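You operate a simulated robot arm through the tools that you are given. There is no shell and no other tool. Be economical: measure what you need, move in short steps, check, and stop when the job is done.

The job below is to be done with a simulated robot arm. You get a single attempt, and the scene is never put back.

## Task
Spin the teal and the purple glue tube for 5 seconds.
Fine: one tube in each well, hood shut, dial at 5, press the green button once; wait till the green lamp is out; leave the other tubes.

The check looks at the end state, three seconds after you hand in, the way a careful person would. Anything else that was tipped, shoved, dropped, spilled or broken makes it a failure.

## Robot
A 7-joint arm with a two-finger parallel gripper, fixed in place. Base frame: the origin is at the foot of the arm, x ahead of it, y to its left, z up; the work surface is at about z = 0.76. Lengths are in m, angles in degrees, forces in N, time in s.
With the tool pointing down near the work surface it reaches from about 0.2 to 0.68 m from the base axis. Its first joint turns from -66.0 to 66.0 degrees. Payload 2.4 kg.
The tool frame sits at the grasp point between the pads (the TCP): z along the fingers, y along the line on which they close. The tips reach 0.03 m beyond it. The gripper opens to 0.094 m. The fingers are 0.028 m wide and 0.01 m thick; the gripper's body (0.05 by 0.096 m) begins 0.055 m behind the TCP.
Orientation is told as [roll, pitch, yaw] about the base's x, y, z axes, in that order, counted from this pose: with the fingers straight down and closing along the base's y, the tool's x points along the base's -x, its y along +y and its z along -z.

## Interface
- The arm moves only by the tool jog_arm. Its argument "increments" is a list of rows, each a list of 7 numbers: the shift along the base's x, y, z in units of 250 mm (1.0 is 250 mm), then the turn, a rotation vector about the base's x, y, z in units of 90 degrees (1.0 is 90 degrees), then the gripper command, from -1 (fully open) to 1 (shut), values between in proportion. In form: [[dx, dy, dz, ax, ay, az, gripper], ...]. A call has 1 to 8 rows; each row is the pose to reach, as a shift and turn from the pose commanded when the call began. A call with a number of a shift or a turn outside -1 to 1 is refused whole. Rows are played at 5 a second. More than 0.05 m and 8.6 degrees between two rows, or a gripper value outside its range, and nothing of the call is played. A pose out of reach is approached as far as the arm can. The call stops where the force on the tool passes 70 N (or 10 N more than at its start, if that is more) or the arm is blocked; 0.2 s more then pass. The fingers move at their own pace (about 0.153 m/s each) and stop on an object; they squeeze with about 21 N. The grip force told is the motor's: it shows also when the fingers shut on nothing. Time passes only in rows, and 0.2 s behind the last, so rows that repeat a pose let the fingers close. The reply holds the time, the measured pose of the TCP, the force on the tool along the base axes, the opening and the grip force, in the units named above and with some noise, with the torque about the TCP (base axes, N m) and any sound that the robot's microphone picked up.
- Cameras (640 x 400 px; columns grow to the right, rows downward): "scene" is fixed at [0.0371, 0.4701, 1.4514]; the picture's right is [-0.78, -0.63, 0.00], its down [-0.32, 0.39, -0.86] and it looks along [0.54, -0.67, -0.51] (base axes); focal length 318 px, centre (320, 200). "wrist" rides on the gripper at [0.076, 0.014, -0.103] in the tool frame; the picture's right is [-0.18, 0.98, 0.00], its down [-0.75, -0.14, -0.64] and it looks along [-0.63, -0.12, 0.77] (tool axes); focal length 243 px, centre (320, 200). There is no depth. A picture from a camera that has moved, and an enlarged one, comes with that camera's place and axes in the base frame and with its lens.
- capture(camera): a new picture of that camera. It takes no simulated time.
- zoom(camera, box): a new picture of the part [left, top, right, bottom] of that camera's present view, enlarged. It takes no simulated time.
- finish_job(): hands the job in; it is judged then, once.

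Go step by step. Nothing tells you positions but the pictures and the camera data: compare them with the known pose of the tool, close in by small moves and look again before you grip or let go. The budget is 120 turns and 68 pictures, counting those below and the enlarged ones. Unless the task says otherwise, let go and move clear before handing in, and close with one line.

The tools are called after "Request:" as a command line: name --pt "numbers of a row" for each row, then --argument value for the rest, lists and objects as JSON in quotes. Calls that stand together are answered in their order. jog_arm: Moves the arm, as the interface text tells. Its arguments: {"type":"object","properties":{"increments":{"type":"array","items":{"type":"array","items":{"type":"number"}}}},"required":["increments"]} The other tools are called the same way: capture (camera) takes a picture; zoom (camera, box) takes an enlarged picture of a part of a camera's view; finish_job () hands the job in.

At the start:

```text
time: 0.0
tcp_pos: [0.4042, 0.0461, 1.1646]
orientation: [0.1, -0.1, 0.0]
force: [-0.5, -0.3, 0.6]
ft_torque: [0.02, 0.01, -0.05]
width: 0.0939
finger_force: 0.1
```

scene: 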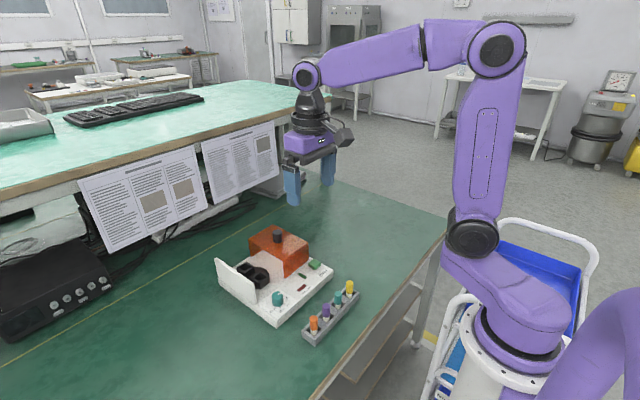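
wrist: 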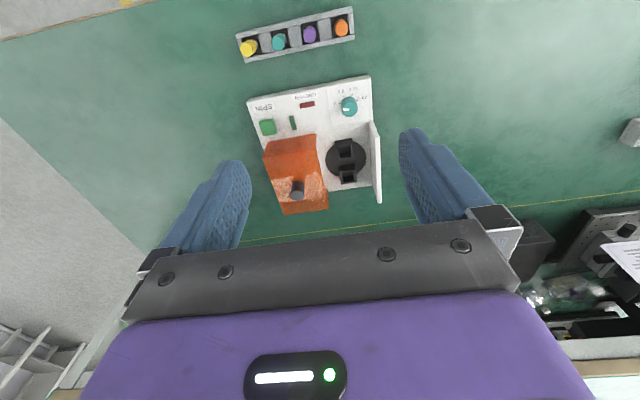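

I see a white device with an orange hood, two wells in a black rotor, a teal dial, a green button, and a rack with yellow, teal, purple and orange tubes. I'll zoom to measure.

Request:
zoom --camera "wrist" --box '[220, 0, 400, 112]'

Request:
zoom --camera "wrist" --box '[230, 65, 400, 220]'

Request:
zoom --camera "scene" --box '[200, 210, 376, 350]'

```text
3.56 times, centred on (310, 56) of wrist
camera zoom: at [0.329, 0.0599, 1.2668], right [0.18, 0.98, 0.0], down [0.75, -0.14, 0.64], along [0.63, -0.12, -0.77], focal length 863 px, centre (356, 712)
```

zoom: 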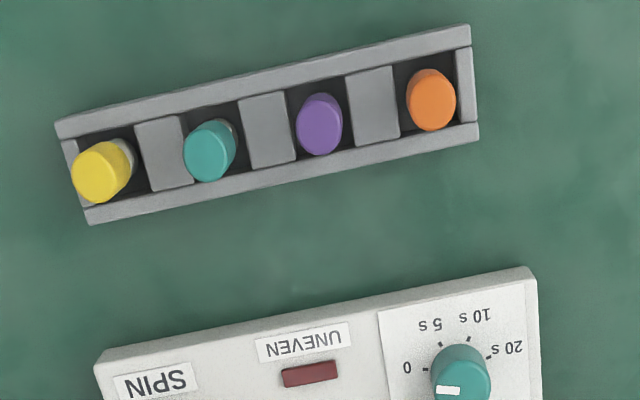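

```text
2.58 times, centred on (315, 142) of wrist
camera zoom: at [0.329, 0.0599, 1.2668], right [0.18, 0.98, 0.0], down [0.75, -0.14, 0.64], along [0.63, -0.12, -0.77], focal length 626 px, centre (333, 348)
```

zoom: 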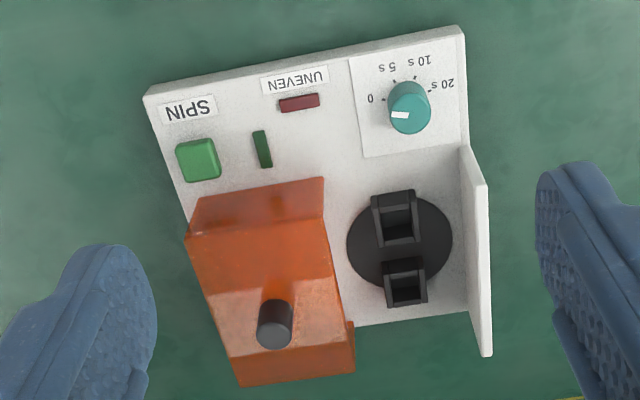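

```text
2.86 times, centred on (288, 280) of scene
camera zoom: at [0.0371, 0.4701, 1.4514], right [-0.78, -0.63, 0.0], down [-0.32, 0.39, -0.86], along [0.54, -0.67, -0.51], focal length 907 px, centre (411, -29)
```

zoom: 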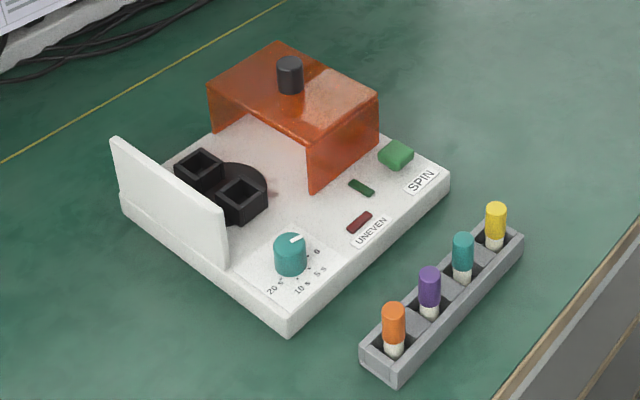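

The rack lies along base y at x≈0.37 (teal y≈-0.014, purple y≈0.035), the wells are near (0.58, 0.065) and (0.647, 0.065), and the hood knob is near (0.633, -0.045). I'll move above the teal tube and look closer.

Request:
jog_arm --pt "-0.022 -0.04 -0.163 0 0 0 -0.06" --pt "-0.044 -0.08 -0.326 0 0 0 -0.06" --pt "-0.066 -0.12 -0.489 0 0 0 -0.06" --pt "-0.088 -0.16 -0.652 0 0 0 -0.06" --pt "-0.11 -0.2 -0.815 0 0 0 -0.06" --pt "-0.132 -0.242 -0.978 0 0 0 -0.06" --pt "-0.132 -0.242 -0.978 0 0 0 -0.06"

Request:
capture --camera "wrist"

Request:
zoom --camera "scene" --box '[220, 210, 380, 350]'

```text
time: 1.6
tcp_pos: [0.3697, -0.0145, 0.9215]
orientation: [0.0, 0.0, 0.1]
force: [-0.7, -0.1, -0.5]
ft_torque: [0.02, 0.0, 0.03]
width: 0.0497
finger_force: 0.0
```

```text
62 pictures are left
camera wrist: at [0.2955, 0.0, 1.0226], right [0.18, 0.98, 0.0], down [0.75, -0.14, 0.64], along [0.63, -0.12, -0.77], focal length 243 px, centre (320, 200)
```

wrist: 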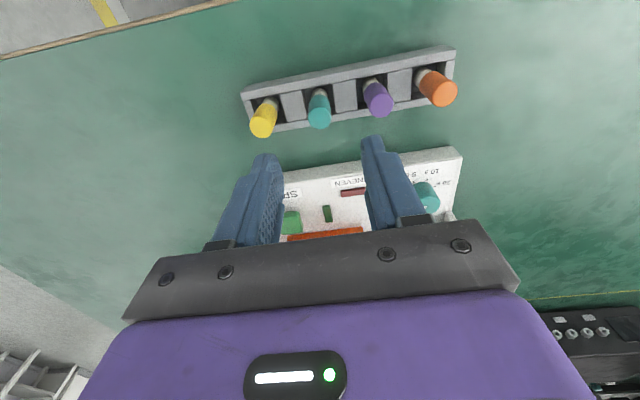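

```text
2.86 times, centred on (300, 280) of scene
camera zoom: at [0.0371, 0.4701, 1.4514], right [-0.78, -0.63, 0.0], down [-0.32, 0.39, -0.86], along [0.54, -0.67, -0.51], focal length 907 px, centre (377, -29)
```

zoom: 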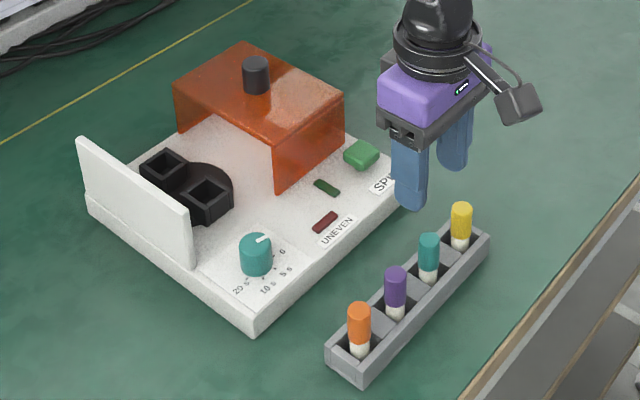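

The teal tube top is at about (0.370, -0.015, 0.83), directly below the tool. I'll descend partway and look.

Request:
jog_arm --pt "0 0 -0.14 0 0 0 0.1" --pt "0 0 -0.28 0 0 0 0.1" --pt "0 0 -0.28 0 0 0 0.1"

Request:
capture --camera "wrist"

Request:
zoom --camera "scene" --box '[290, 240, 390, 340]'

```text
time: 2.4
tcp_pos: [0.3709, -0.0145, 0.8504]
orientation: [0.0, -0.1, 0.1]
force: [-0.3, 0.4, 0.2]
ft_torque: [0.01, 0.0, 0.04]
width: 0.0423
finger_force: 0.1
```

```text
60 pictures are left
camera wrist: at [0.2956, -0.0004, 0.9523], right [0.18, 0.98, 0.0], down [0.75, -0.14, 0.64], along [0.63, -0.12, -0.77], focal length 243 px, centre (320, 200)
```

wrist: 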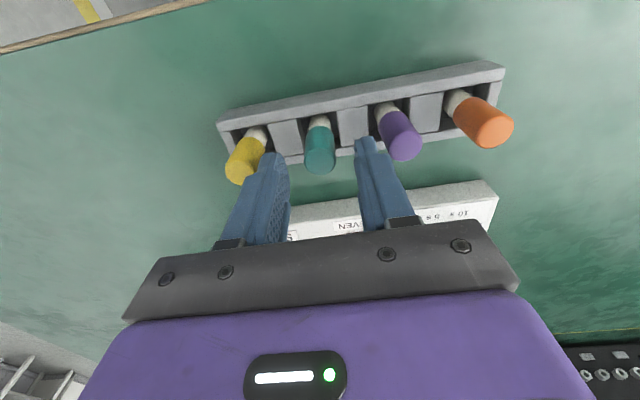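

```text
4.00 times, centred on (340, 290) of scene
camera zoom: at [0.0371, 0.4701, 1.4514], right [-0.78, -0.63, 0.0], down [-0.32, 0.39, -0.86], along [0.54, -0.67, -0.51], focal length 1270 px, centre (240, -160)
```

zoom: 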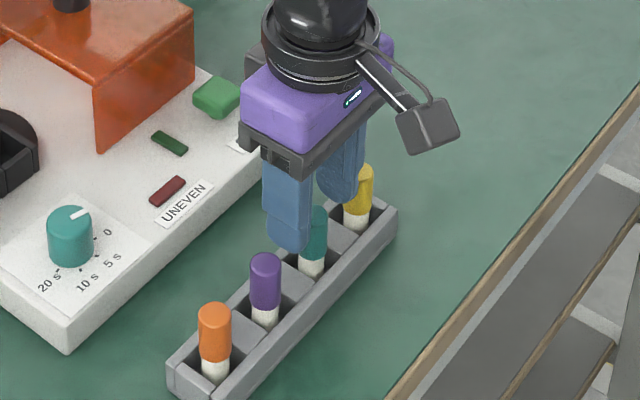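

The fingers straddle the teal cap. I'll descend to z≈0.823 and close.

Request:
jog_arm --pt "-0.008 0 -0.055 0 0 0 0.1" --pt "-0.008 0 -0.11 0 0 0 0.1" --pt "-0.008 0 -0.11 0 0 0 1" --pt "-0.008 0 -0.11 0 0 0 1"

Request:
zoom --camera "scene" --box '[290, 240, 390, 340]'

```text
time: 3.4
tcp_pos: [0.3695, -0.0151, 0.8236]
orientation: [0.0, 0.0, 0.0]
force: [-0.4, -0.1, 0.7]
ft_torque: [-0.04, 0.01, -0.01]
width: 0.0192
finger_force: 21.0
```

```text
4.00 times, centred on (340, 290) of scene
camera zoom: at [0.0371, 0.4701, 1.4514], right [-0.78, -0.63, 0.0], down [-0.32, 0.39, -0.86], along [0.54, -0.67, -0.51], focal length 1270 px, centre (240, -160)
```

zoom: 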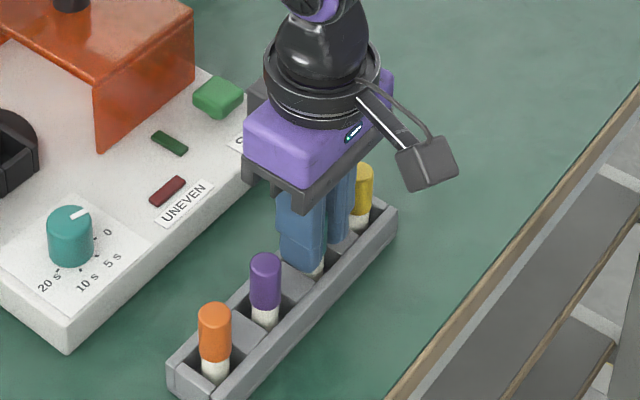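

The teal tube is gripped at 19 mm. Lifting straight up to see the tube's length.

Request:
jog_arm --pt "0 0 0.15 0 0 0 1" --pt "0 0 0.3 0 0 0 1" --pt "0 0 0.45 0 0 0 1" --pt "0 0 0.56 0 0 0 1"

Request:
zoom --camera "scene" --box '[280, 180, 380, 320]'

```text
time: 4.4
tcp_pos: [0.3683, -0.0127, 0.9629]
orientation: [0.0, 0.0, 0.0]
force: [0.4, 0.3, 0.3]
ft_torque: [-0.01, 0.0, 0.03]
width: 0.0189
finger_force: 21.1
```

```text
2.86 times, centred on (330, 250) of scene
camera zoom: at [0.0371, 0.4701, 1.4514], right [-0.78, -0.63, 0.0], down [-0.32, 0.39, -0.86], along [0.54, -0.67, -0.51], focal length 907 px, centre (291, 57)
```

zoom: 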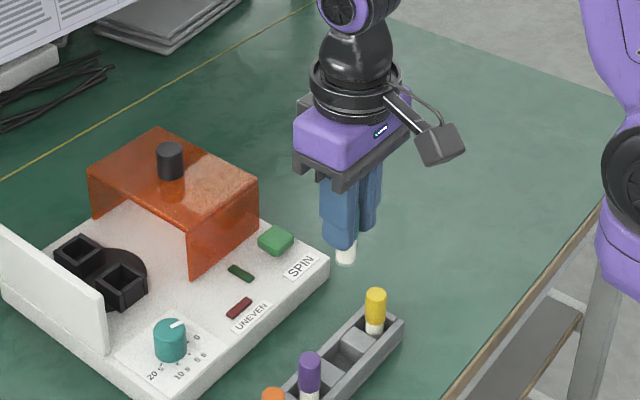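

The tube bottom is about 53 mm below the TCP. I'll move over the rotor between the wells at a safe height and look.

Request:
jog_arm --pt "0.154 0.052 0 0 0 0 1" --pt "0.308 0.104 0 0 0 0 1" --pt "0.462 0.156 0 0 0 0 1" --pt "0.616 0.208 0 0 0 0 1" --pt "0.77 0.26 0 0 0 0 1" --pt "0.924 0.312 -0.02 0 0 0 1" --pt "0.924 0.312 -0.04 0 0 0 1"

Request:
zoom --camera "wrist" --box '[200, 60, 440, 260]'

Request:
zoom --camera "scene" --box '[200, 210, 340, 330]'

```text
time: 6.0
tcp_pos: [0.5999, 0.0637, 0.9516]
orientation: [-0.1, 0.1, -0.1]
force: [0.2, 0.4, 0.6]
ft_torque: [0.0, -0.02, 0.0]
width: 0.0192
finger_force: 21.3
```

```text
2.00 times, centred on (320, 160) of wrist
camera zoom: at [0.5249, 0.0783, 1.0538], right [0.18, 0.98, 0.0], down [0.75, -0.14, 0.64], along [0.63, -0.12, -0.77], focal length 485 px, centre (320, 280)
```

zoom: 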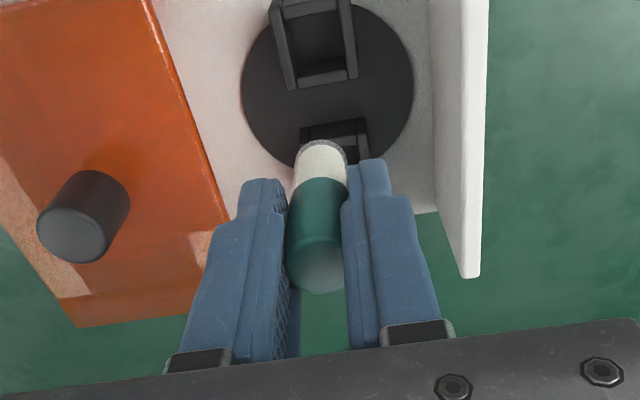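

```text
3.33 times, centred on (270, 270) of scene
camera zoom: at [0.0371, 0.4701, 1.4514], right [-0.78, -0.63, 0.0], down [-0.32, 0.39, -0.86], along [0.54, -0.67, -0.51], focal length 1058 px, centre (487, -33)
```

zoom: 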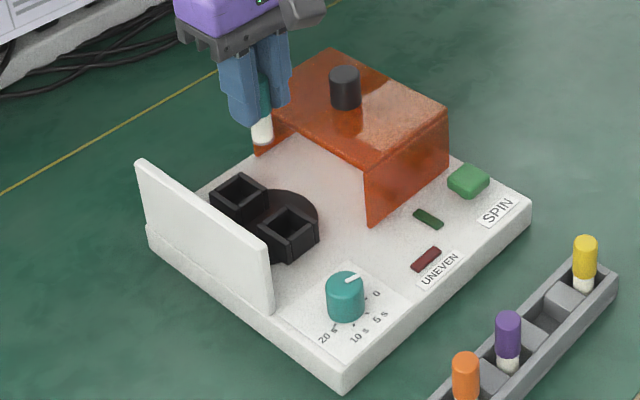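

The near well is at about (0.580, 0.065) and the far one near (0.64, 0.064). I'll shift forward a little so the far well shows behind the tube.

Request:
jog_arm --pt "0.12 0.004 0 0 0 0 1" --pt "0.22 0.004 0 0 0 0 1" --pt "0.22 0.004 0 0 0 0 1"

Request:
zoom --camera "wrist" --box '[220, 40, 420, 200]'

```text
time: 6.8
tcp_pos: [0.6552, 0.067, 0.9542]
orientation: [0.2, 0.1, -0.1]
force: [0.7, 0.0, 0.9]
ft_torque: [-0.04, -0.01, 0.01]
width: 0.019
finger_force: 20.9
```

```text
2.50 times, centred on (320, 120) of wrist
camera zoom: at [0.5801, 0.0797, 1.0561], right [0.18, 0.98, 0.0], down [0.75, -0.14, 0.64], along [0.63, -0.12, -0.77], focal length 606 px, centre (320, 400)
```

zoom: 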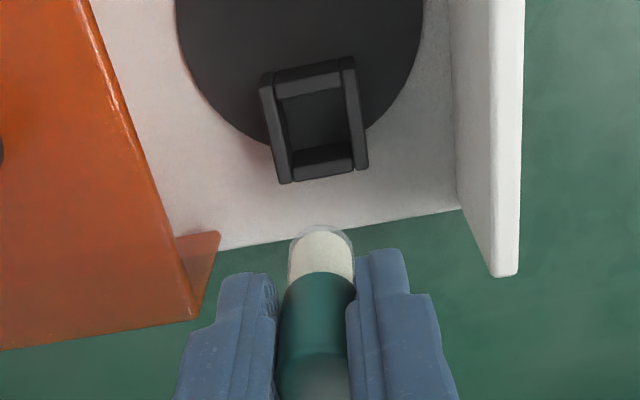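

The far well measures (0.646, 0.066). I'll lower until the tube bottom is just above it and check the alignment.

Request:
jog_arm --pt "-0.036 -0.004 -0.11 0 0 0 1" --pt "-0.036 -0.004 -0.22 0 0 0 1" --pt "-0.036 -0.004 -0.31 0 0 0 1" --pt "-0.036 -0.004 -0.31 0 0 0 1"

Request:
zoom --camera "wrist" --box '[240, 60, 400, 200]'

Request:
zoom --camera "scene" --box '[220, 230, 310, 310]'

```text
time: 7.8
tcp_pos: [0.6471, 0.0648, 0.8747]
orientation: [0.1, -0.1, 0.0]
force: [-0.7, 0.1, -0.3]
ft_torque: [-0.01, -0.02, -0.01]
width: 0.0188
finger_force: 20.9
```

```text
2.86 times, centred on (320, 130) of wrist
camera zoom: at [0.5711, 0.078, 0.9765], right [0.18, 0.98, 0.0], down [0.75, -0.14, 0.64], along [0.63, -0.12, -0.77], focal length 693 px, centre (320, 400)
```

zoom: 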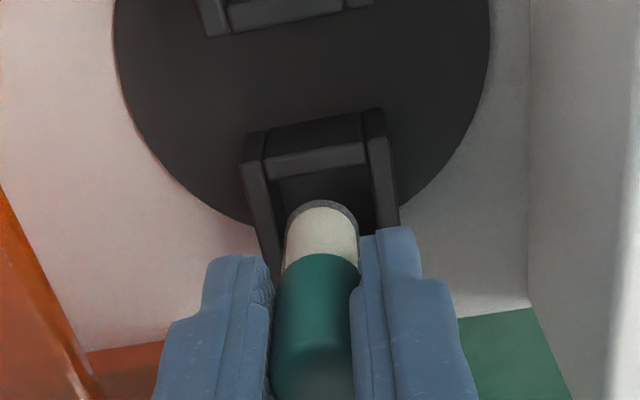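

```text
5.00 times, centred on (265, 270) of scene
camera zoom: at [0.0371, 0.4701, 1.4514], right [-0.78, -0.63, 0.0], down [-0.32, 0.39, -0.86], along [0.54, -0.67, -0.51], focal length 1588 px, centre (595, -150)
```

zoom: 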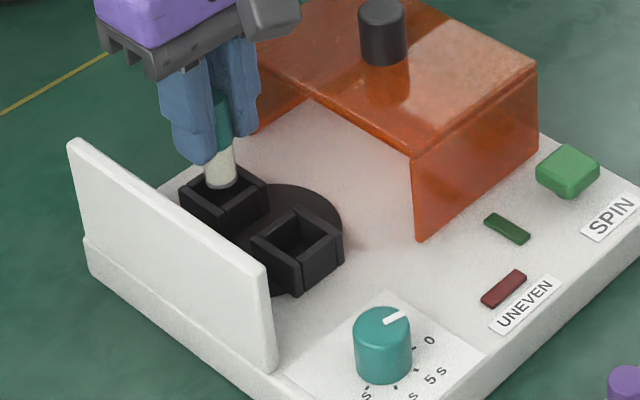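

The tube bottom is centred on the well within about 1.5 mm. Lowering in small steps while watching the force.

Request:
jog_arm --pt "-0.006 0.004 -0.04 0 0 0 1" --pt "-0.006 0.004 -0.08 0 0 0 1" --pt "-0.006 0.004 -0.1 0 0 0 1"

Request:
zoom --camera "scene" --box '[220, 230, 310, 310]'

```text
time: 8.6
tcp_pos: [0.6446, 0.0641, 0.8502]
orientation: [-0.1, 0.1, -0.1]
force: [-0.5, -0.4, 0.4]
ft_torque: [0.02, 0.0, -0.01]
width: 0.0187
finger_force: 20.8
```

```text
5.00 times, centred on (265, 270) of scene
camera zoom: at [0.0371, 0.4701, 1.4514], right [-0.78, -0.63, 0.0], down [-0.32, 0.39, -0.86], along [0.54, -0.67, -0.51], focal length 1588 px, centre (595, -150)
```

zoom: 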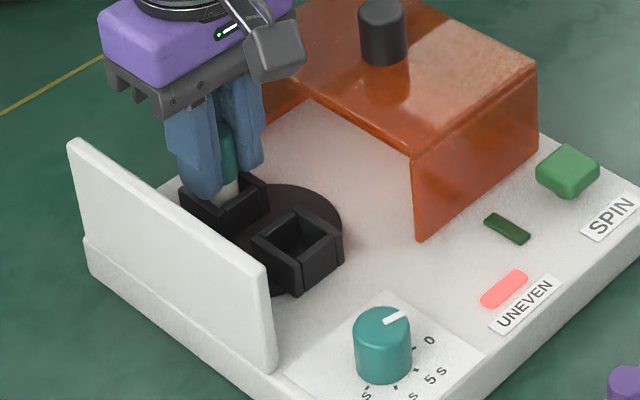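

The tube is inside the well with no contact force, and the UNEVEN lamp lights as expected with one tube. Lowering a bit more.

Request:
jog_arm --pt "0 0 -0.01 0 0 0 1" --pt "0 0 -0.02 0 0 0 1" --pt "0 0 -0.02 0 0 0 1"

```text
time: 9.4
tcp_pos: [0.6456, 0.0638, 0.8458]
orientation: [0.0, -0.2, 0.0]
force: [-2.9, 0.3, 14.7]
ft_torque: [-0.04, 0.13, 0.0]
width: 0.0191
finger_force: 21.0
```

Contact at 15 N: the tube sits on the well floor. I'll ease off slightly, open, and lift.

Request:
jog_arm --pt "0 0 0.004 0 0 0 1" --pt "0 0 0.004 0 0 0 0.4" --pt "0 0 0.004 0 0 0 0.1" --pt "0 0 0.1 0 0 0 0.1" --pt "0 0 0.25 0 0 0 0.1" --pt "0 0 0.4 0 0 0 0.1"

Request:
zoom --camera "scene" --box '[220, 230, 310, 310]'

```text
time: 10.8
tcp_pos: [0.6445, 0.0623, 0.9463]
orientation: [0.0, 0.1, 0.1]
force: [-0.1, -0.6, 0.2]
ft_torque: [-0.01, 0.02, -0.01]
width: 0.0425
finger_force: 0.1
```

```text
5.00 times, centred on (265, 270) of scene
camera zoom: at [0.0371, 0.4701, 1.4514], right [-0.78, -0.63, 0.0], down [-0.32, 0.39, -0.86], along [0.54, -0.67, -0.51], focal length 1588 px, centre (595, -150)
```

zoom: 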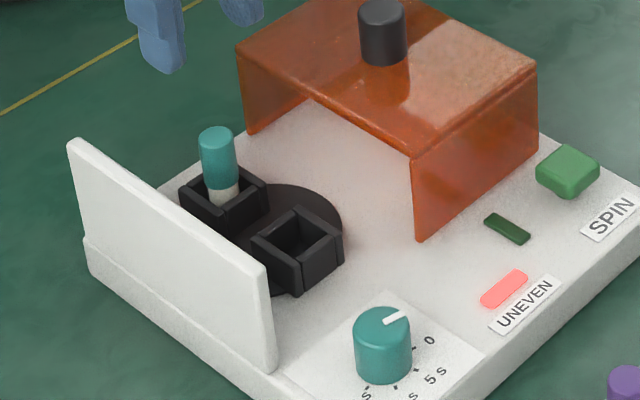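

Teal is seated. Now heading back over the purple tube at about (0.370, 0.035).

Request:
jog_arm --pt "-0.16 -0.018 0.02 0 0 0 0.1" --pt "-0.32 -0.036 0.04 0 0 0 0.1" --pt "-0.48 -0.054 0.04 0 0 0 0.1" --pt "-0.64 -0.072 0.04 0 0 0 0.1" --pt "-0.8 -0.09 0.04 0 0 0 0.1" --pt "-0.96 -0.108 0.04 0 0 0 0.1"

Request:
jog_arm --pt "-0.138 0 -0.1 0 0 0 0.1" --pt "-0.138 0 -0.25 0 0 0 0.1" --pt "-0.138 0 -0.4 0 0 0 0.1" --pt "-0.138 0 -0.4 0 0 0 0.1"

Request:
capture --camera "wrist"

```text
time: 12.2
tcp_pos: [0.4072, 0.0381, 0.9542]
orientation: [0.0, 0.0, 0.0]
force: [0.1, -0.4, -0.7]
ft_torque: [0.0, -0.01, 0.01]
width: 0.042
finger_force: 0.0
```

```text
time: 13.2
tcp_pos: [0.3706, 0.0358, 0.8568]
orientation: [0.0, 0.0, 0.0]
force: [-0.3, -0.8, -0.7]
ft_torque: [0.0, 0.01, 0.0]
width: 0.0424
finger_force: 0.0
```

```text
49 pictures are left
camera wrist: at [0.2955, 0.0505, 0.9579], right [0.18, 0.98, 0.0], down [0.75, -0.14, 0.64], along [0.63, -0.12, -0.77], focal length 243 px, centre (320, 200)
```

wrist: 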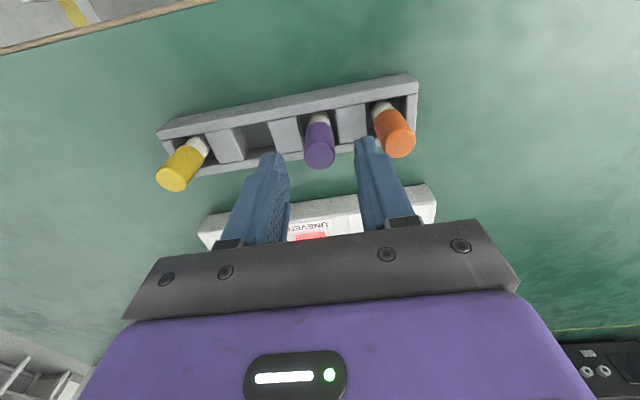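

Purple is centred between the fingers with clearance to orange. Descend to the same grip height and close, then lift.

Request:
jog_arm --pt "-0.004 0 -0.065 0 0 0 0.1" --pt "-0.004 0 -0.13 0 0 0 0.1" --pt "-0.004 0 -0.13 0 0 0 1" --pt "-0.004 0 -0.13 0 0 0 1"

Request:
jog_arm --pt "0 0 0.15 0 0 0 1" --pt "0 0 0.3 0 0 0 1" --pt "0 0 0.45 0 0 0 1" --pt "0 0 0.56 0 0 0 1"

Request:
zoom --camera "scene" --box '[260, 180, 380, 340]'

```text
time: 14.2
tcp_pos: [0.3709, 0.0363, 0.8235]
orientation: [0.0, 0.1, 0.1]
force: [-0.4, 0.3, -0.5]
ft_torque: [-0.01, -0.02, -0.04]
width: 0.0191
finger_force: 20.7
```

```text
time: 15.2
tcp_pos: [0.3699, 0.0358, 0.9633]
orientation: [0.0, 0.0, 0.0]
force: [0.7, -0.1, 0.2]
ft_torque: [-0.01, 0.04, -0.02]
width: 0.0184
finger_force: 21.0
```

```text
2.50 times, centred on (320, 260) of scene
camera zoom: at [0.0371, 0.4701, 1.4514], right [-0.78, -0.63, 0.0], down [-0.32, 0.39, -0.86], along [0.54, -0.67, -0.51], focal length 794 px, centre (320, 50)
```

zoom: 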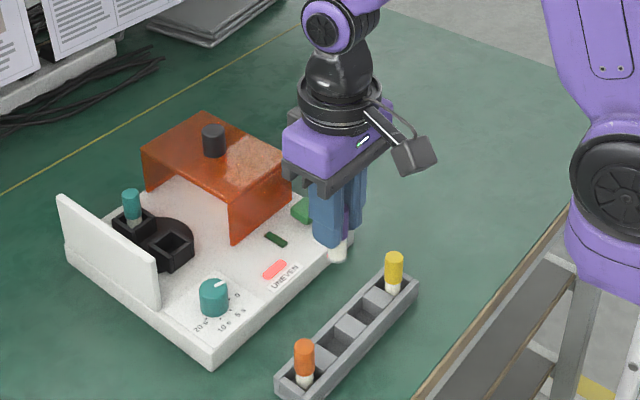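

Purple is held. Moving over the near well and looking.

Request:
jog_arm --pt "0.145 0.02 0 0 0 0 1" --pt "0.29 0.04 0 0 0 0 1" --pt "0.435 0.06 0 0 0 0 1" --pt "0.58 0.08 0 0 0 0 1" --pt "0.725 0.1 0 0 0 0 1" --pt "0.865 0.114 -0.06 0 0 0 1" --pt "0.865 0.114 -0.22 0 0 0 1" --pt "0.865 0.114 -0.22 0 0 0 1"

Request:
zoom --camera "wrist" --box '[220, 40, 420, 200]'

```text
time: 17.0
tcp_pos: [0.5865, 0.065, 0.9082]
orientation: [0.0, 0.1, 0.1]
force: [0.2, 0.1, -0.1]
ft_torque: [-0.02, 0.0, 0.02]
width: 0.0191
finger_force: 20.8
```

```text
2.50 times, centred on (320, 120) of wrist
camera zoom: at [0.5113, 0.0793, 1.0087], right [0.18, 0.98, 0.0], down [0.75, -0.14, 0.64], along [0.63, -0.12, -0.77], focal length 606 px, centre (320, 400)
```

zoom: 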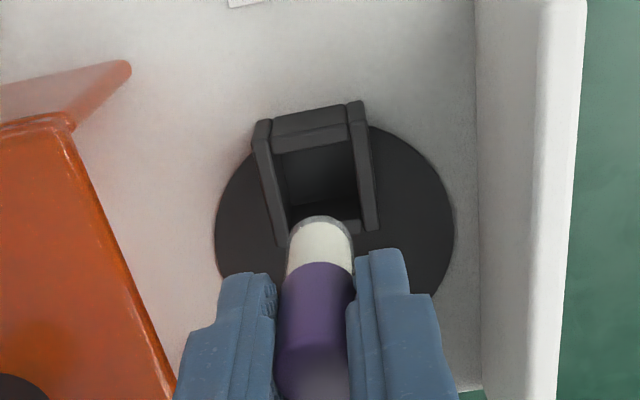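

The near well centre is at about (0.582, 0.065). Lowering to just above it.

Request:
jog_arm --pt "-0.018 0 -0.07 0 0 0 1" --pt "-0.018 0 -0.136 0 0 0 1" --pt "-0.018 0 -0.136 0 0 0 1"

Request:
zoom --camera "wrist" --box '[240, 60, 400, 200]'

Request:
zoom --camera "scene" --box '[220, 230, 310, 310]'

```text
time: 17.8
tcp_pos: [0.5805, 0.0655, 0.8735]
orientation: [0.1, 0.0, 0.0]
force: [-0.6, 0.4, -0.1]
ft_torque: [-0.03, -0.01, 0.0]
width: 0.019
finger_force: 21.4
```

```text
2.86 times, centred on (320, 130) of wrist
camera zoom: at [0.5057, 0.0805, 0.975], right [0.18, 0.98, 0.0], down [0.75, -0.14, 0.64], along [0.63, -0.12, -0.77], focal length 693 px, centre (320, 400)
```

zoom: 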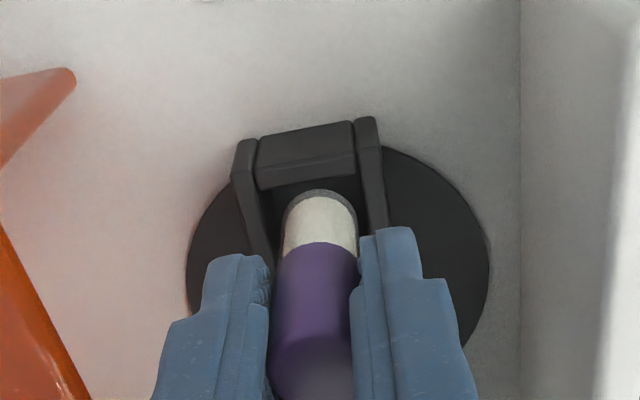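

```text
5.00 times, centred on (265, 270) of scene
camera zoom: at [0.0371, 0.4701, 1.4514], right [-0.78, -0.63, 0.0], down [-0.32, 0.39, -0.86], along [0.54, -0.67, -0.51], focal length 1588 px, centre (595, -150)
```

zoom: 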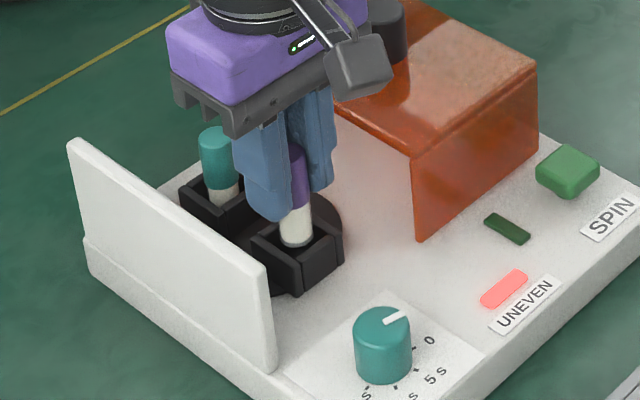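

Aligned within about 2 mm; I'll nudge +2 mm in x and lower in.

Request:
jog_arm --pt "0.007 -0.003 -0.03 0 0 0 1" --pt "0.007 -0.003 -0.06 0 0 0 1" --pt "0.007 -0.003 -0.092 0 0 0 1" --pt "0.007 -0.003 -0.102 0 0 0 1" --pt "0.007 -0.003 -0.102 0 0 0 1"

Request:
zoom --camera "scene" --box '[220, 230, 310, 310]'

```text
time: 19.0
tcp_pos: [0.5824, 0.0652, 0.8468]
orientation: [0.0, -0.1, 0.0]
force: [-0.4, 0.4, -0.1]
ft_torque: [0.01, -0.01, 0.02]
width: 0.0187
finger_force: 21.3
```

```text
5.00 times, centred on (265, 270) of scene
camera zoom: at [0.0371, 0.4701, 1.4514], right [-0.78, -0.63, 0.0], down [-0.32, 0.39, -0.86], along [0.54, -0.67, -0.51], focal length 1588 px, centre (595, -150)
```

zoom: 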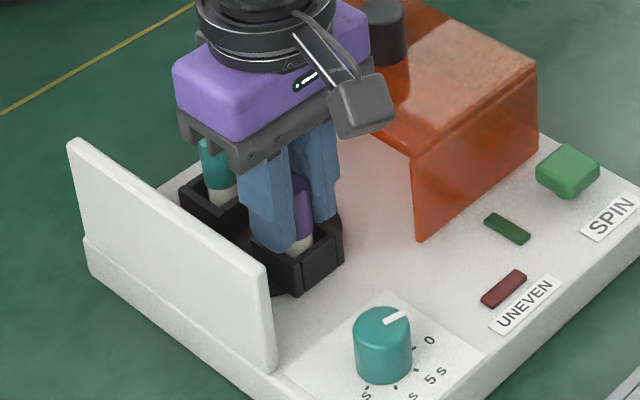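

The tube is in and the UNEVEN lamp went out. Release and lift straight up.

Request:
jog_arm --pt "0 0 -0.003 0 0 0 1" --pt "0 0 -0.003 0 0 0 0.4" --pt "0 0 -0.003 0 0 0 0.1" --pt "0 0 0.1 0 0 0 0.1" --pt "0 0 0.25 0 0 0 0.1" --pt "0 0 0.4 0 0 0 0.1"

Request:
zoom --camera "scene" --box '[220, 210, 340, 310]'

```text
time: 20.4
tcp_pos: [0.5798, 0.0649, 0.9483]
orientation: [0.0, 0.1, 0.1]
force: [-0.2, -0.9, 0.1]
ft_torque: [-0.02, -0.02, 0.0]
width: 0.0421
finger_force: 0.1
```

```text
4.00 times, centred on (280, 260) of scene
camera zoom: at [0.0371, 0.4701, 1.4514], right [-0.78, -0.63, 0.0], down [-0.32, 0.39, -0.86], along [0.54, -0.67, -0.51], focal length 1270 px, centre (480, -40)
```

zoom: 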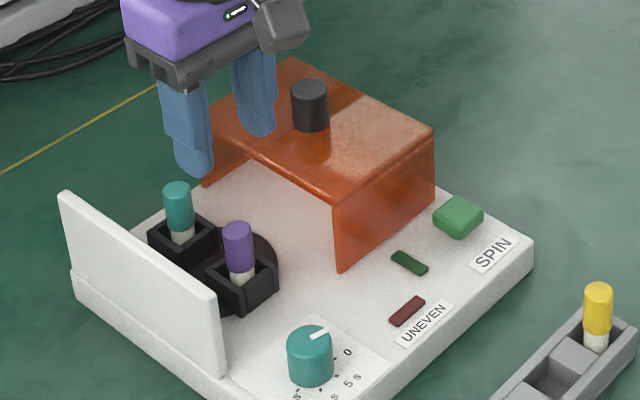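

Both tubes are seated. Next the dial, near (0.493, 0.083); I'll move close for a view.

Request:
jog_arm --pt "-0.09 0.024 0 0 0 0 0.1" --pt "-0.18 0.048 0 0 0 0 0.1" --pt "-0.26 0.072 -0.02 0 0 0 0.1" --pt "-0.26 0.072 -0.1 0 0 0 0.1" --pt "-0.26 0.072 -0.1 0 0 0 0.1"

Request:
zoom --camera "wrist" --box '[240, 30, 400, 150]'

Request:
zoom --camera "scene" --box '[250, 270, 310, 330]'

```text
time: 21.6
tcp_pos: [0.5171, 0.0836, 0.9244]
orientation: [0.1, 0.0, 0.1]
force: [0.3, -1.3, 0.4]
ft_torque: [0.0, -0.02, -0.03]
width: 0.0423
finger_force: 0.0
```

```text
3.33 times, centred on (320, 90) of wrist
camera zoom: at [0.4431, 0.097, 1.0263], right [0.18, 0.98, 0.0], down [0.75, -0.14, 0.64], along [0.63, -0.12, -0.77], focal length 809 px, centre (320, 567)
```

zoom: 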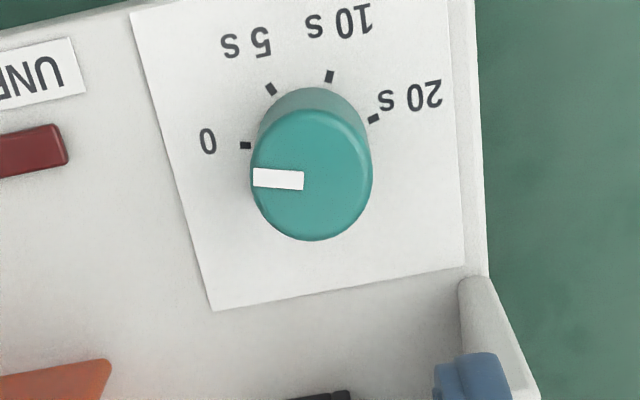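

```text
6.67 times, centred on (280, 300) of scene
camera zoom: at [0.0371, 0.4701, 1.4514], right [-0.78, -0.63, 0.0], down [-0.32, 0.39, -0.86], along [0.54, -0.67, -0.51], focal length 2117 px, centre (587, -467)
```

zoom: 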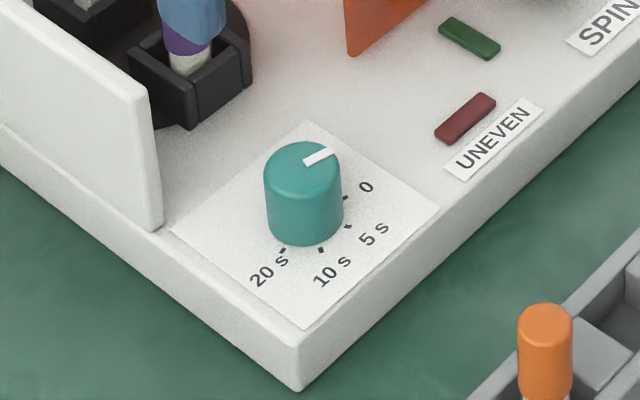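

The dial centre is at (0.497, 0.0845), top z≈0.81, diameter about 29 mm. Going from 0 to 5 s needs about 50° clockwise from above. I'll move above it and check.

Request:
jog_arm --pt "-0.08 0.004 -0.08 0 0 0 -0.15" --pt "-0.08 0.004 -0.16 0 0 0 -0.15" --pt "-0.08 0.004 -0.25 0 0 0 -0.15" --pt "-0.08 0.004 -0.25 0 0 0 -0.15"

Request:
zoom --camera "wrist" --box '[220, 80, 420, 220]'

```text
time: 22.6
tcp_pos: [0.4966, 0.0843, 0.8594]
orientation: [-0.1, 0.0, 0.0]
force: [0.4, -0.3, 0.4]
ft_torque: [0.0, 0.01, 0.01]
width: 0.0541
finger_force: 0.0
```

```text
2.86 times, centred on (320, 150) of wrist
camera zoom: at [0.4219, 0.0991, 0.9616], right [0.18, 0.98, 0.0], down [0.75, -0.14, 0.64], along [0.63, -0.12, -0.77], focal length 693 px, centre (320, 343)
```

zoom: 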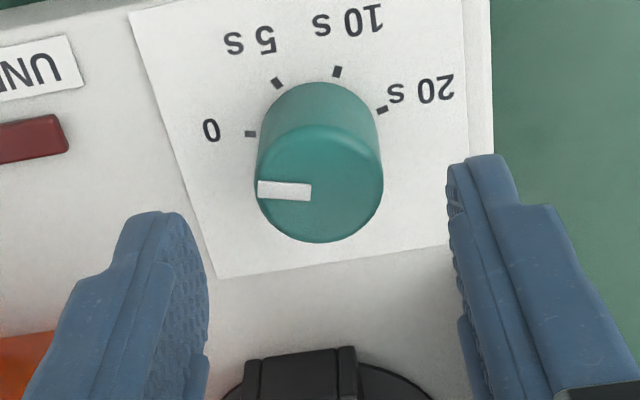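

Well centred. Descend and grip the dial.

Request:
jog_arm --pt "0.004 0 -0.075 0 0 0 -0.15" --pt "0.004 0 -0.145 0 0 0 -0.15" --pt "0.004 0 -0.145 0 0 0 1" --pt "0.004 0 -0.145 0 0 0 1"

```text
time: 23.6
tcp_pos: [0.4991, 0.0848, 0.8252]
orientation: [0.1, 0.0, 0.1]
force: [0.1, 6.4, 4.3]
ft_torque: [-0.4, 0.6, -0.03]
width: 0.0297
finger_force: 44.8
```

Gripped at 30 mm. Rotating -50° about z.

Request:
jog_arm --pt "0 0 0 0 0 -0.08 1" --pt "0 0 0 0 0 -0.16 1" --pt "0 0 0 0 0 -0.24 1" --pt "0 0 0 0 0 -0.32 1" --pt "0 0 0 0 0 -0.4 1" --pt "0 0 0 0 0 -0.48 1" --pt "0 0 0 0 0 -0.556 1" --pt "0 0 0 0 0 -0.556 1"

Request:
zoom --camera "scene" --box '[240, 250, 320, 330]'

```text
time: 25.4
tcp_pos: [0.4969, 0.0804, 0.8247]
orientation: [-0.2, 0.1, -50.4]
force: [-18.5, -26.4, 32.4]
ft_torque: [-0.43, -1.22, 0.18]
width: 0.0296
finger_force: 45.0
```

```text
5.00 times, centred on (280, 290) of scene
camera zoom: at [0.0361, 0.4694, 1.4517], right [-0.78, -0.63, 0.0], down [-0.32, 0.39, -0.86], along [0.55, -0.67, -0.51], focal length 1588 px, centre (520, -250)
```

zoom: 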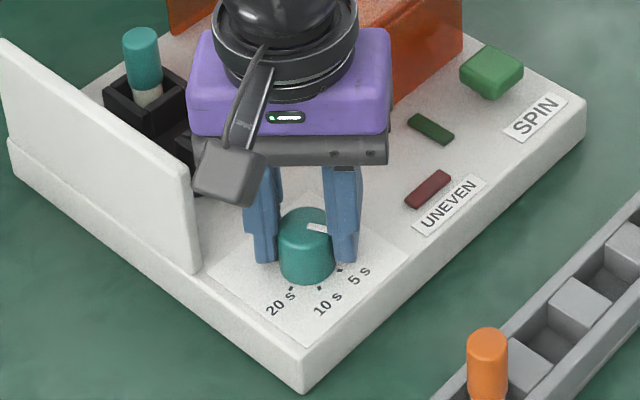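

There's side load now, so I'll open the fingers, lift and look at the dial.

Request:
jog_arm --pt "0 0 0 0 0 0 0.5" --pt "0 0 0 0 0 0 0" --pt "0 0 0 0 0 0 -0.15" --pt "0 0 0.1 0 0 0 -0.15" --pt "0 0 0.25 0 0 0 -0.15" --pt "0 0 0.4 0 0 0 -0.15"

Request:
zoom --camera "wrist" --box '[200, 30, 440, 200]'

Request:
zoom --camera "scene" --box '[210, 230, 330, 340]'

```text
time: 26.8
tcp_pos: [0.5002, 0.085, 0.9245]
orientation: [0.0, 0.0, -50.0]
force: [-0.6, 0.5, -0.1]
ft_torque: [0.01, -0.03, -0.01]
width: 0.0541
finger_force: 0.1
```

```text
2.35 times, centred on (320, 115) of wrist
camera zoom: at [0.4631, 0.1526, 1.0272], right [0.87, 0.49, 0.0], down [0.38, -0.67, 0.64], along [0.32, -0.56, -0.77], focal length 571 px, centre (320, 400)
```

zoom: 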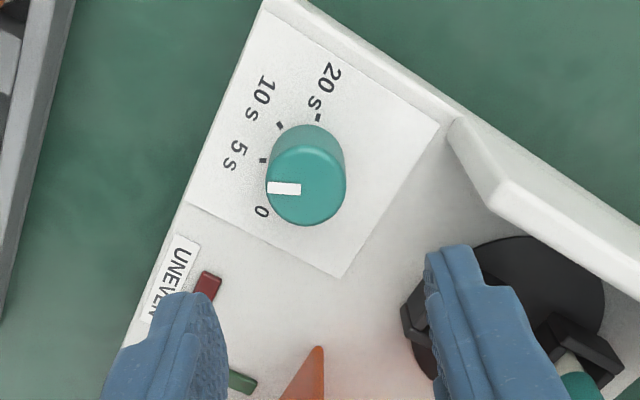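

```text
3.64 times, centred on (270, 285) of scene
camera zoom: at [0.0371, 0.4701, 1.4514], right [-0.78, -0.63, 0.0], down [-0.32, 0.39, -0.86], along [0.54, -0.67, -0.51], focal length 1155 px, centre (502, -109)
```

zoom: 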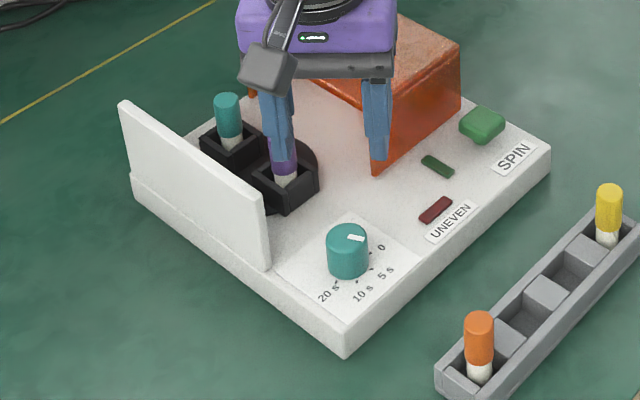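

The device hasn't moved. The pointer is close to 5 s but maybe a few degrees short; zooming in.

Request:
zoom --camera "wrist" --box '[270, 60, 350, 130]'

Request:
zoom --camera "scene" --box '[260, 280, 300, 320]'

```text
5.71 times, centred on (310, 95) of wrist
camera zoom: at [0.4631, 0.1526, 1.0272], right [0.87, 0.49, 0.0], down [0.38, -0.67, 0.64], along [0.32, -0.56, -0.77], focal length 1386 px, centre (377, 800)
```

zoom: 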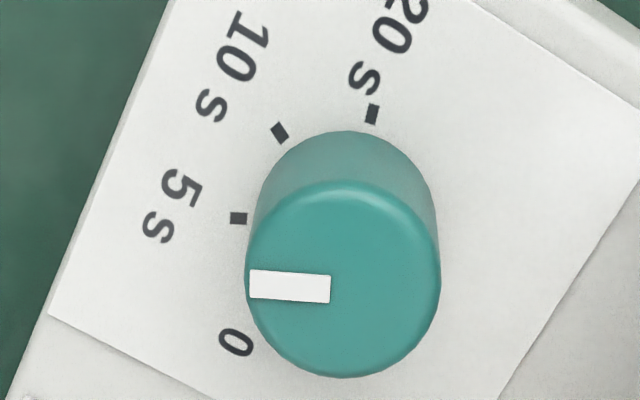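

```text
10.00 times, centred on (280, 300) of scene
camera zoom: at [0.0371, 0.4701, 1.4514], right [-0.78, -0.63, 0.0], down [-0.32, 0.39, -0.86], along [0.54, -0.67, -0.51], focal length 3175 px, centre (720, -800)
```

zoom: 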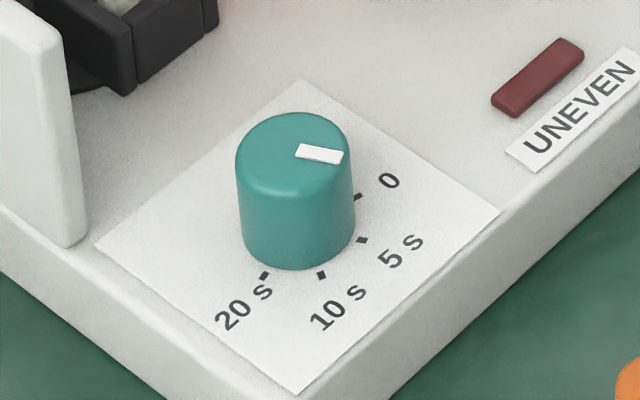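

The pointer angle computes to about 64° against 65° for the 5 s tick, so the dial is good. Next I'll turn the wrist back and go above the hood knob.

Request:
jog_arm --pt "0.06 -0.06 0.1 0 0 0.08 -0.15" --pt "0.13 -0.13 0.14 0 0 0.16 -0.15" --pt "0.21 -0.21 0.14 0 0 0.24 -0.15" --pt "0.29 -0.29 0.14 0 0 0.32 -0.15" --pt "0.37 -0.37 0.14 0 0 0.4 -0.15" --pt "0.45 -0.45 0.14 0 0 0.48 -0.15" --pt "0.5 -0.51 0.14 0 0 0.556 -0.15" --pt "0.5 -0.51 0.14 0 0 0.556 -0.15"

Request:
zoom --camera "wrist" --box '[160, 0, 480, 220]'

Request:
zoom --camera "scene" --box '[230, 220, 310, 300]'

```text
time: 28.6
tcp_pos: [0.6251, -0.0461, 0.96]
orientation: [0.0, 0.0, 0.1]
force: [0.5, -0.1, -0.1]
ft_torque: [0.01, 0.04, 0.0]
width: 0.054
finger_force: 0.1
```

```text
1.82 times, centred on (320, 110) of wrist
camera zoom: at [0.5504, -0.0309, 1.0618], right [0.18, 0.98, 0.0], down [0.75, -0.14, 0.64], along [0.63, -0.12, -0.77], focal length 441 px, centre (320, 364)
```

zoom: 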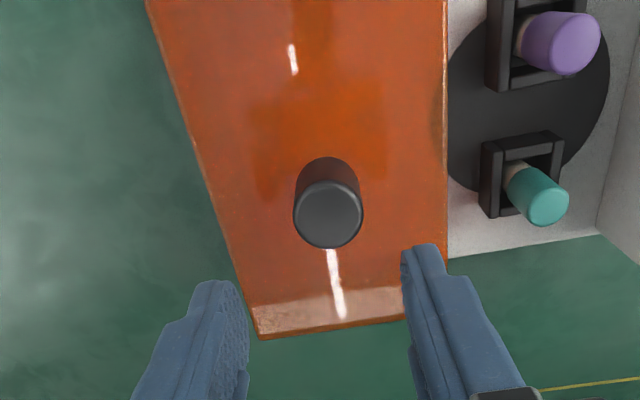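

```text
5.00 times, centred on (270, 260) of scene
camera zoom: at [0.0371, 0.4701, 1.4514], right [-0.78, -0.63, 0.0], down [-0.32, 0.39, -0.86], along [0.54, -0.67, -0.51], focal length 1588 px, centre (570, -100)
```

zoom: 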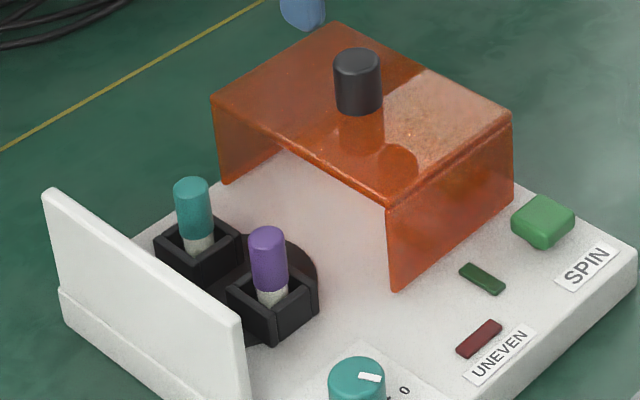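

The knob top is at about (0.616, -0.041, 0.888), hood top ≈0.858 and tube tops ≈0.848, so the hood clears the tubes. I'll descend and grip the knob.

Request:
jog_arm --pt "-0.036 0.02 -0.09 0 0 0 -0.15" --pt "-0.036 0.02 -0.18 0 0 0 -0.15" --pt "-0.036 0.02 -0.258 0 0 0 -0.15" --pt "-0.036 0.02 -0.258 0 0 0 1" --pt "-0.036 0.02 -0.258 0 0 0 1"

Request:
zoom --camera "scene" --box '[210, 200, 330, 310]'

```text
time: 29.8
tcp_pos: [0.6161, -0.0397, 0.8962]
orientation: [0.0, 0.1, -0.1]
force: [-3.1, 0.8, 2.7]
ft_torque: [-0.24, 0.28, -0.03]
width: 0.0276
finger_force: 45.5
```

```text
3.64 times, centred on (270, 255) of scene
camera zoom: at [0.037, 0.4701, 1.4514], right [-0.78, -0.63, 0.0], down [-0.32, 0.39, -0.86], along [0.54, -0.67, -0.51], focal length 1155 px, centre (502, 0)
```

zoom: 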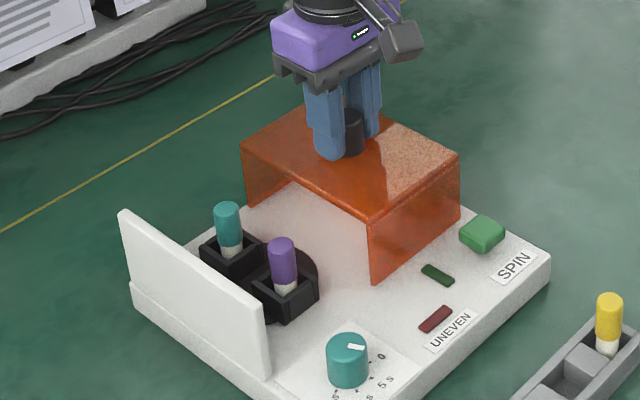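

Knob gripped. Sliding the hood +y by 25 mm first to see how it moves.

Request:
jog_arm --pt "0 0.025 0 0 0 0 1" --pt "0 0.05 0 0 0 0 1" --pt "0 0.075 0 0 0 0 1" --pt "0 0.1 0 0 0 0 1"

Request:
zoom --camera "scene" --box '[210, 200, 330, 310]'

```text
time: 30.8
tcp_pos: [0.6154, -0.0138, 0.8964]
orientation: [-0.1, -0.1, 0.0]
force: [-5.0, 0.0, 15.3]
ft_torque: [-0.42, 0.88, -0.19]
width: 0.0275
finger_force: 44.8
```

```text
3.64 times, centred on (270, 255) of scene
camera zoom: at [0.0367, 0.4701, 1.4514], right [-0.78, -0.63, 0.0], down [-0.32, 0.39, -0.86], along [0.54, -0.67, -0.51], focal length 1155 px, centre (502, 0)
```

zoom: 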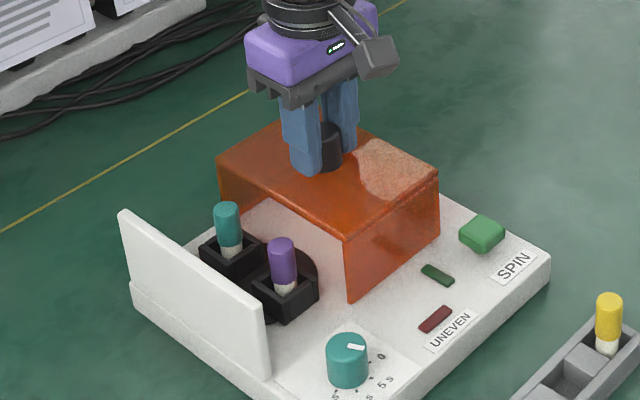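

It slides freely. Continuing another 50 mm, watching the force.

Request:
jog_arm --pt "0 0.03 0.002 0 0 0 1" --pt "0 0.06 0.002 0 0 0 1" --pt "0 0.09 0.002 0 0 0 1" --pt "0 0.12 0.002 0 0 0 1" --pt "0 0.15 0.002 0 0 0 1" --pt "0 0.18 0.002 0 0 0 1" --pt "0 0.2 0.002 0 0 0 1"

Request:
zoom --camera "scene" --box '[210, 200, 330, 310]'

```text
time: 32.4
tcp_pos: [0.6158, 0.0375, 0.8964]
orientation: [0.0, 0.0, 0.1]
force: [3.9, -0.5, -1.4]
ft_torque: [0.48, -1.09, -0.03]
width: 0.0275
finger_force: 44.9
```

```text
3.64 times, centred on (270, 255) of scene
camera zoom: at [0.0372, 0.4701, 1.4514], right [-0.78, -0.63, 0.0], down [-0.32, 0.39, -0.86], along [0.54, -0.67, -0.51], focal length 1155 px, centre (502, 0)
```

zoom: 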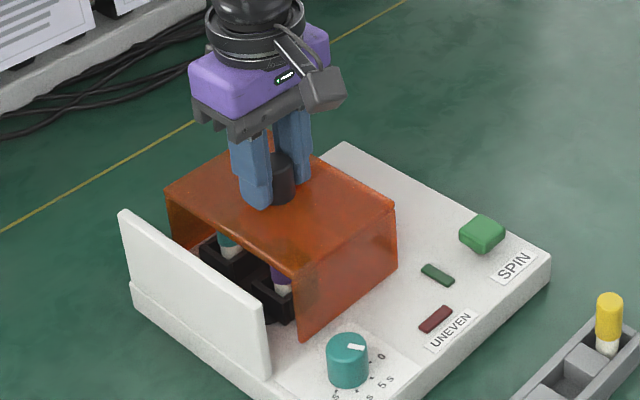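

Clearing both tubes. Moving on in small steps toward the wall stop.

Request:
jog_arm --pt "0 0.02 0 0 0 0 1" --pt "0 0.04 0 0 0 0 1" --pt "0 0.06 0 0 0 0 1" --pt "0 0.08 0 0 0 0 1" --pt "0 0.09 0 0 0 0 1"

Request:
zoom --camera "scene" --box '[210, 220, 310, 320]'

```text
time: 33.6
tcp_pos: [0.6151, 0.0583, 0.8957]
orientation: [0.0, -0.3, 0.0]
force: [17.3, 1.1, -4.1]
ft_torque: [-0.53, -0.03, -0.18]
width: 0.0277
finger_force: 45.4
```

```text
4.00 times, centred on (260, 270) of scene
camera zoom: at [0.0376, 0.4701, 1.4514], right [-0.78, -0.63, 0.0], down [-0.32, 0.39, -0.86], along [0.54, -0.67, -0.51], focal length 1270 px, centre (560, -80)
```

zoom: 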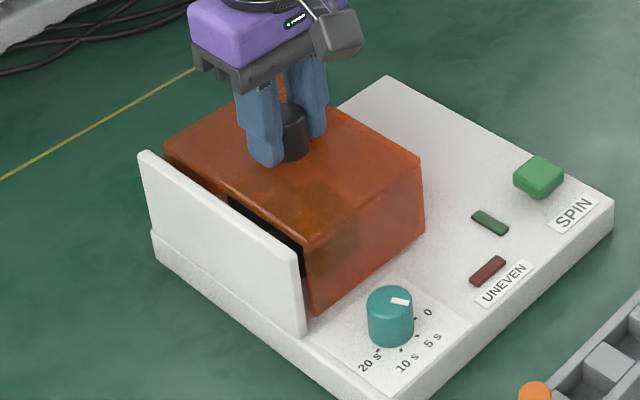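

A gap of about 10–15 mm to the wall remains. Continuing gently.

Request:
jog_arm --pt "0.004 0.016 0 0 0 0 1" --pt "0.004 0.032 0 0 0 0 1" --pt "0.004 0.04 0 0 0 0 1" --pt "0.004 0.04 0 0 0 0 1"

Request:
zoom --camera "scene" --box '[210, 240, 290, 320]'

```text
time: 34.6
tcp_pos: [0.6148, 0.067, 0.8961]
orientation: [0.0, 0.0, -0.2]
force: [5.6, -15.8, 2.7]
ft_torque: [0.45, -0.5, 0.07]
width: 0.0276
finger_force: 44.6
```

```text
5.00 times, centred on (250, 280) of scene
camera zoom: at [0.0372, 0.4697, 1.4515], right [-0.78, -0.63, 0.0], down [-0.32, 0.39, -0.86], along [0.54, -0.67, -0.51], focal length 1588 px, centre (670, -200)
```

zoom: 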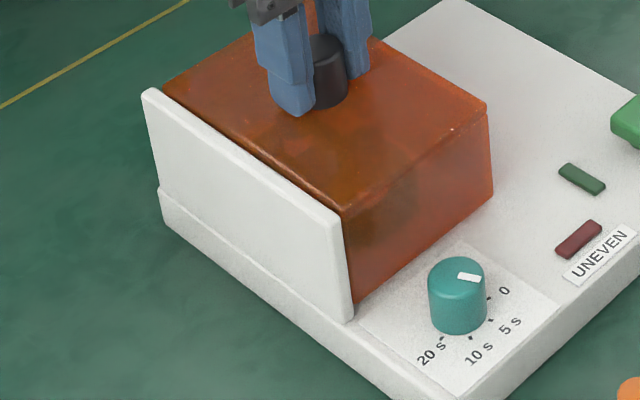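

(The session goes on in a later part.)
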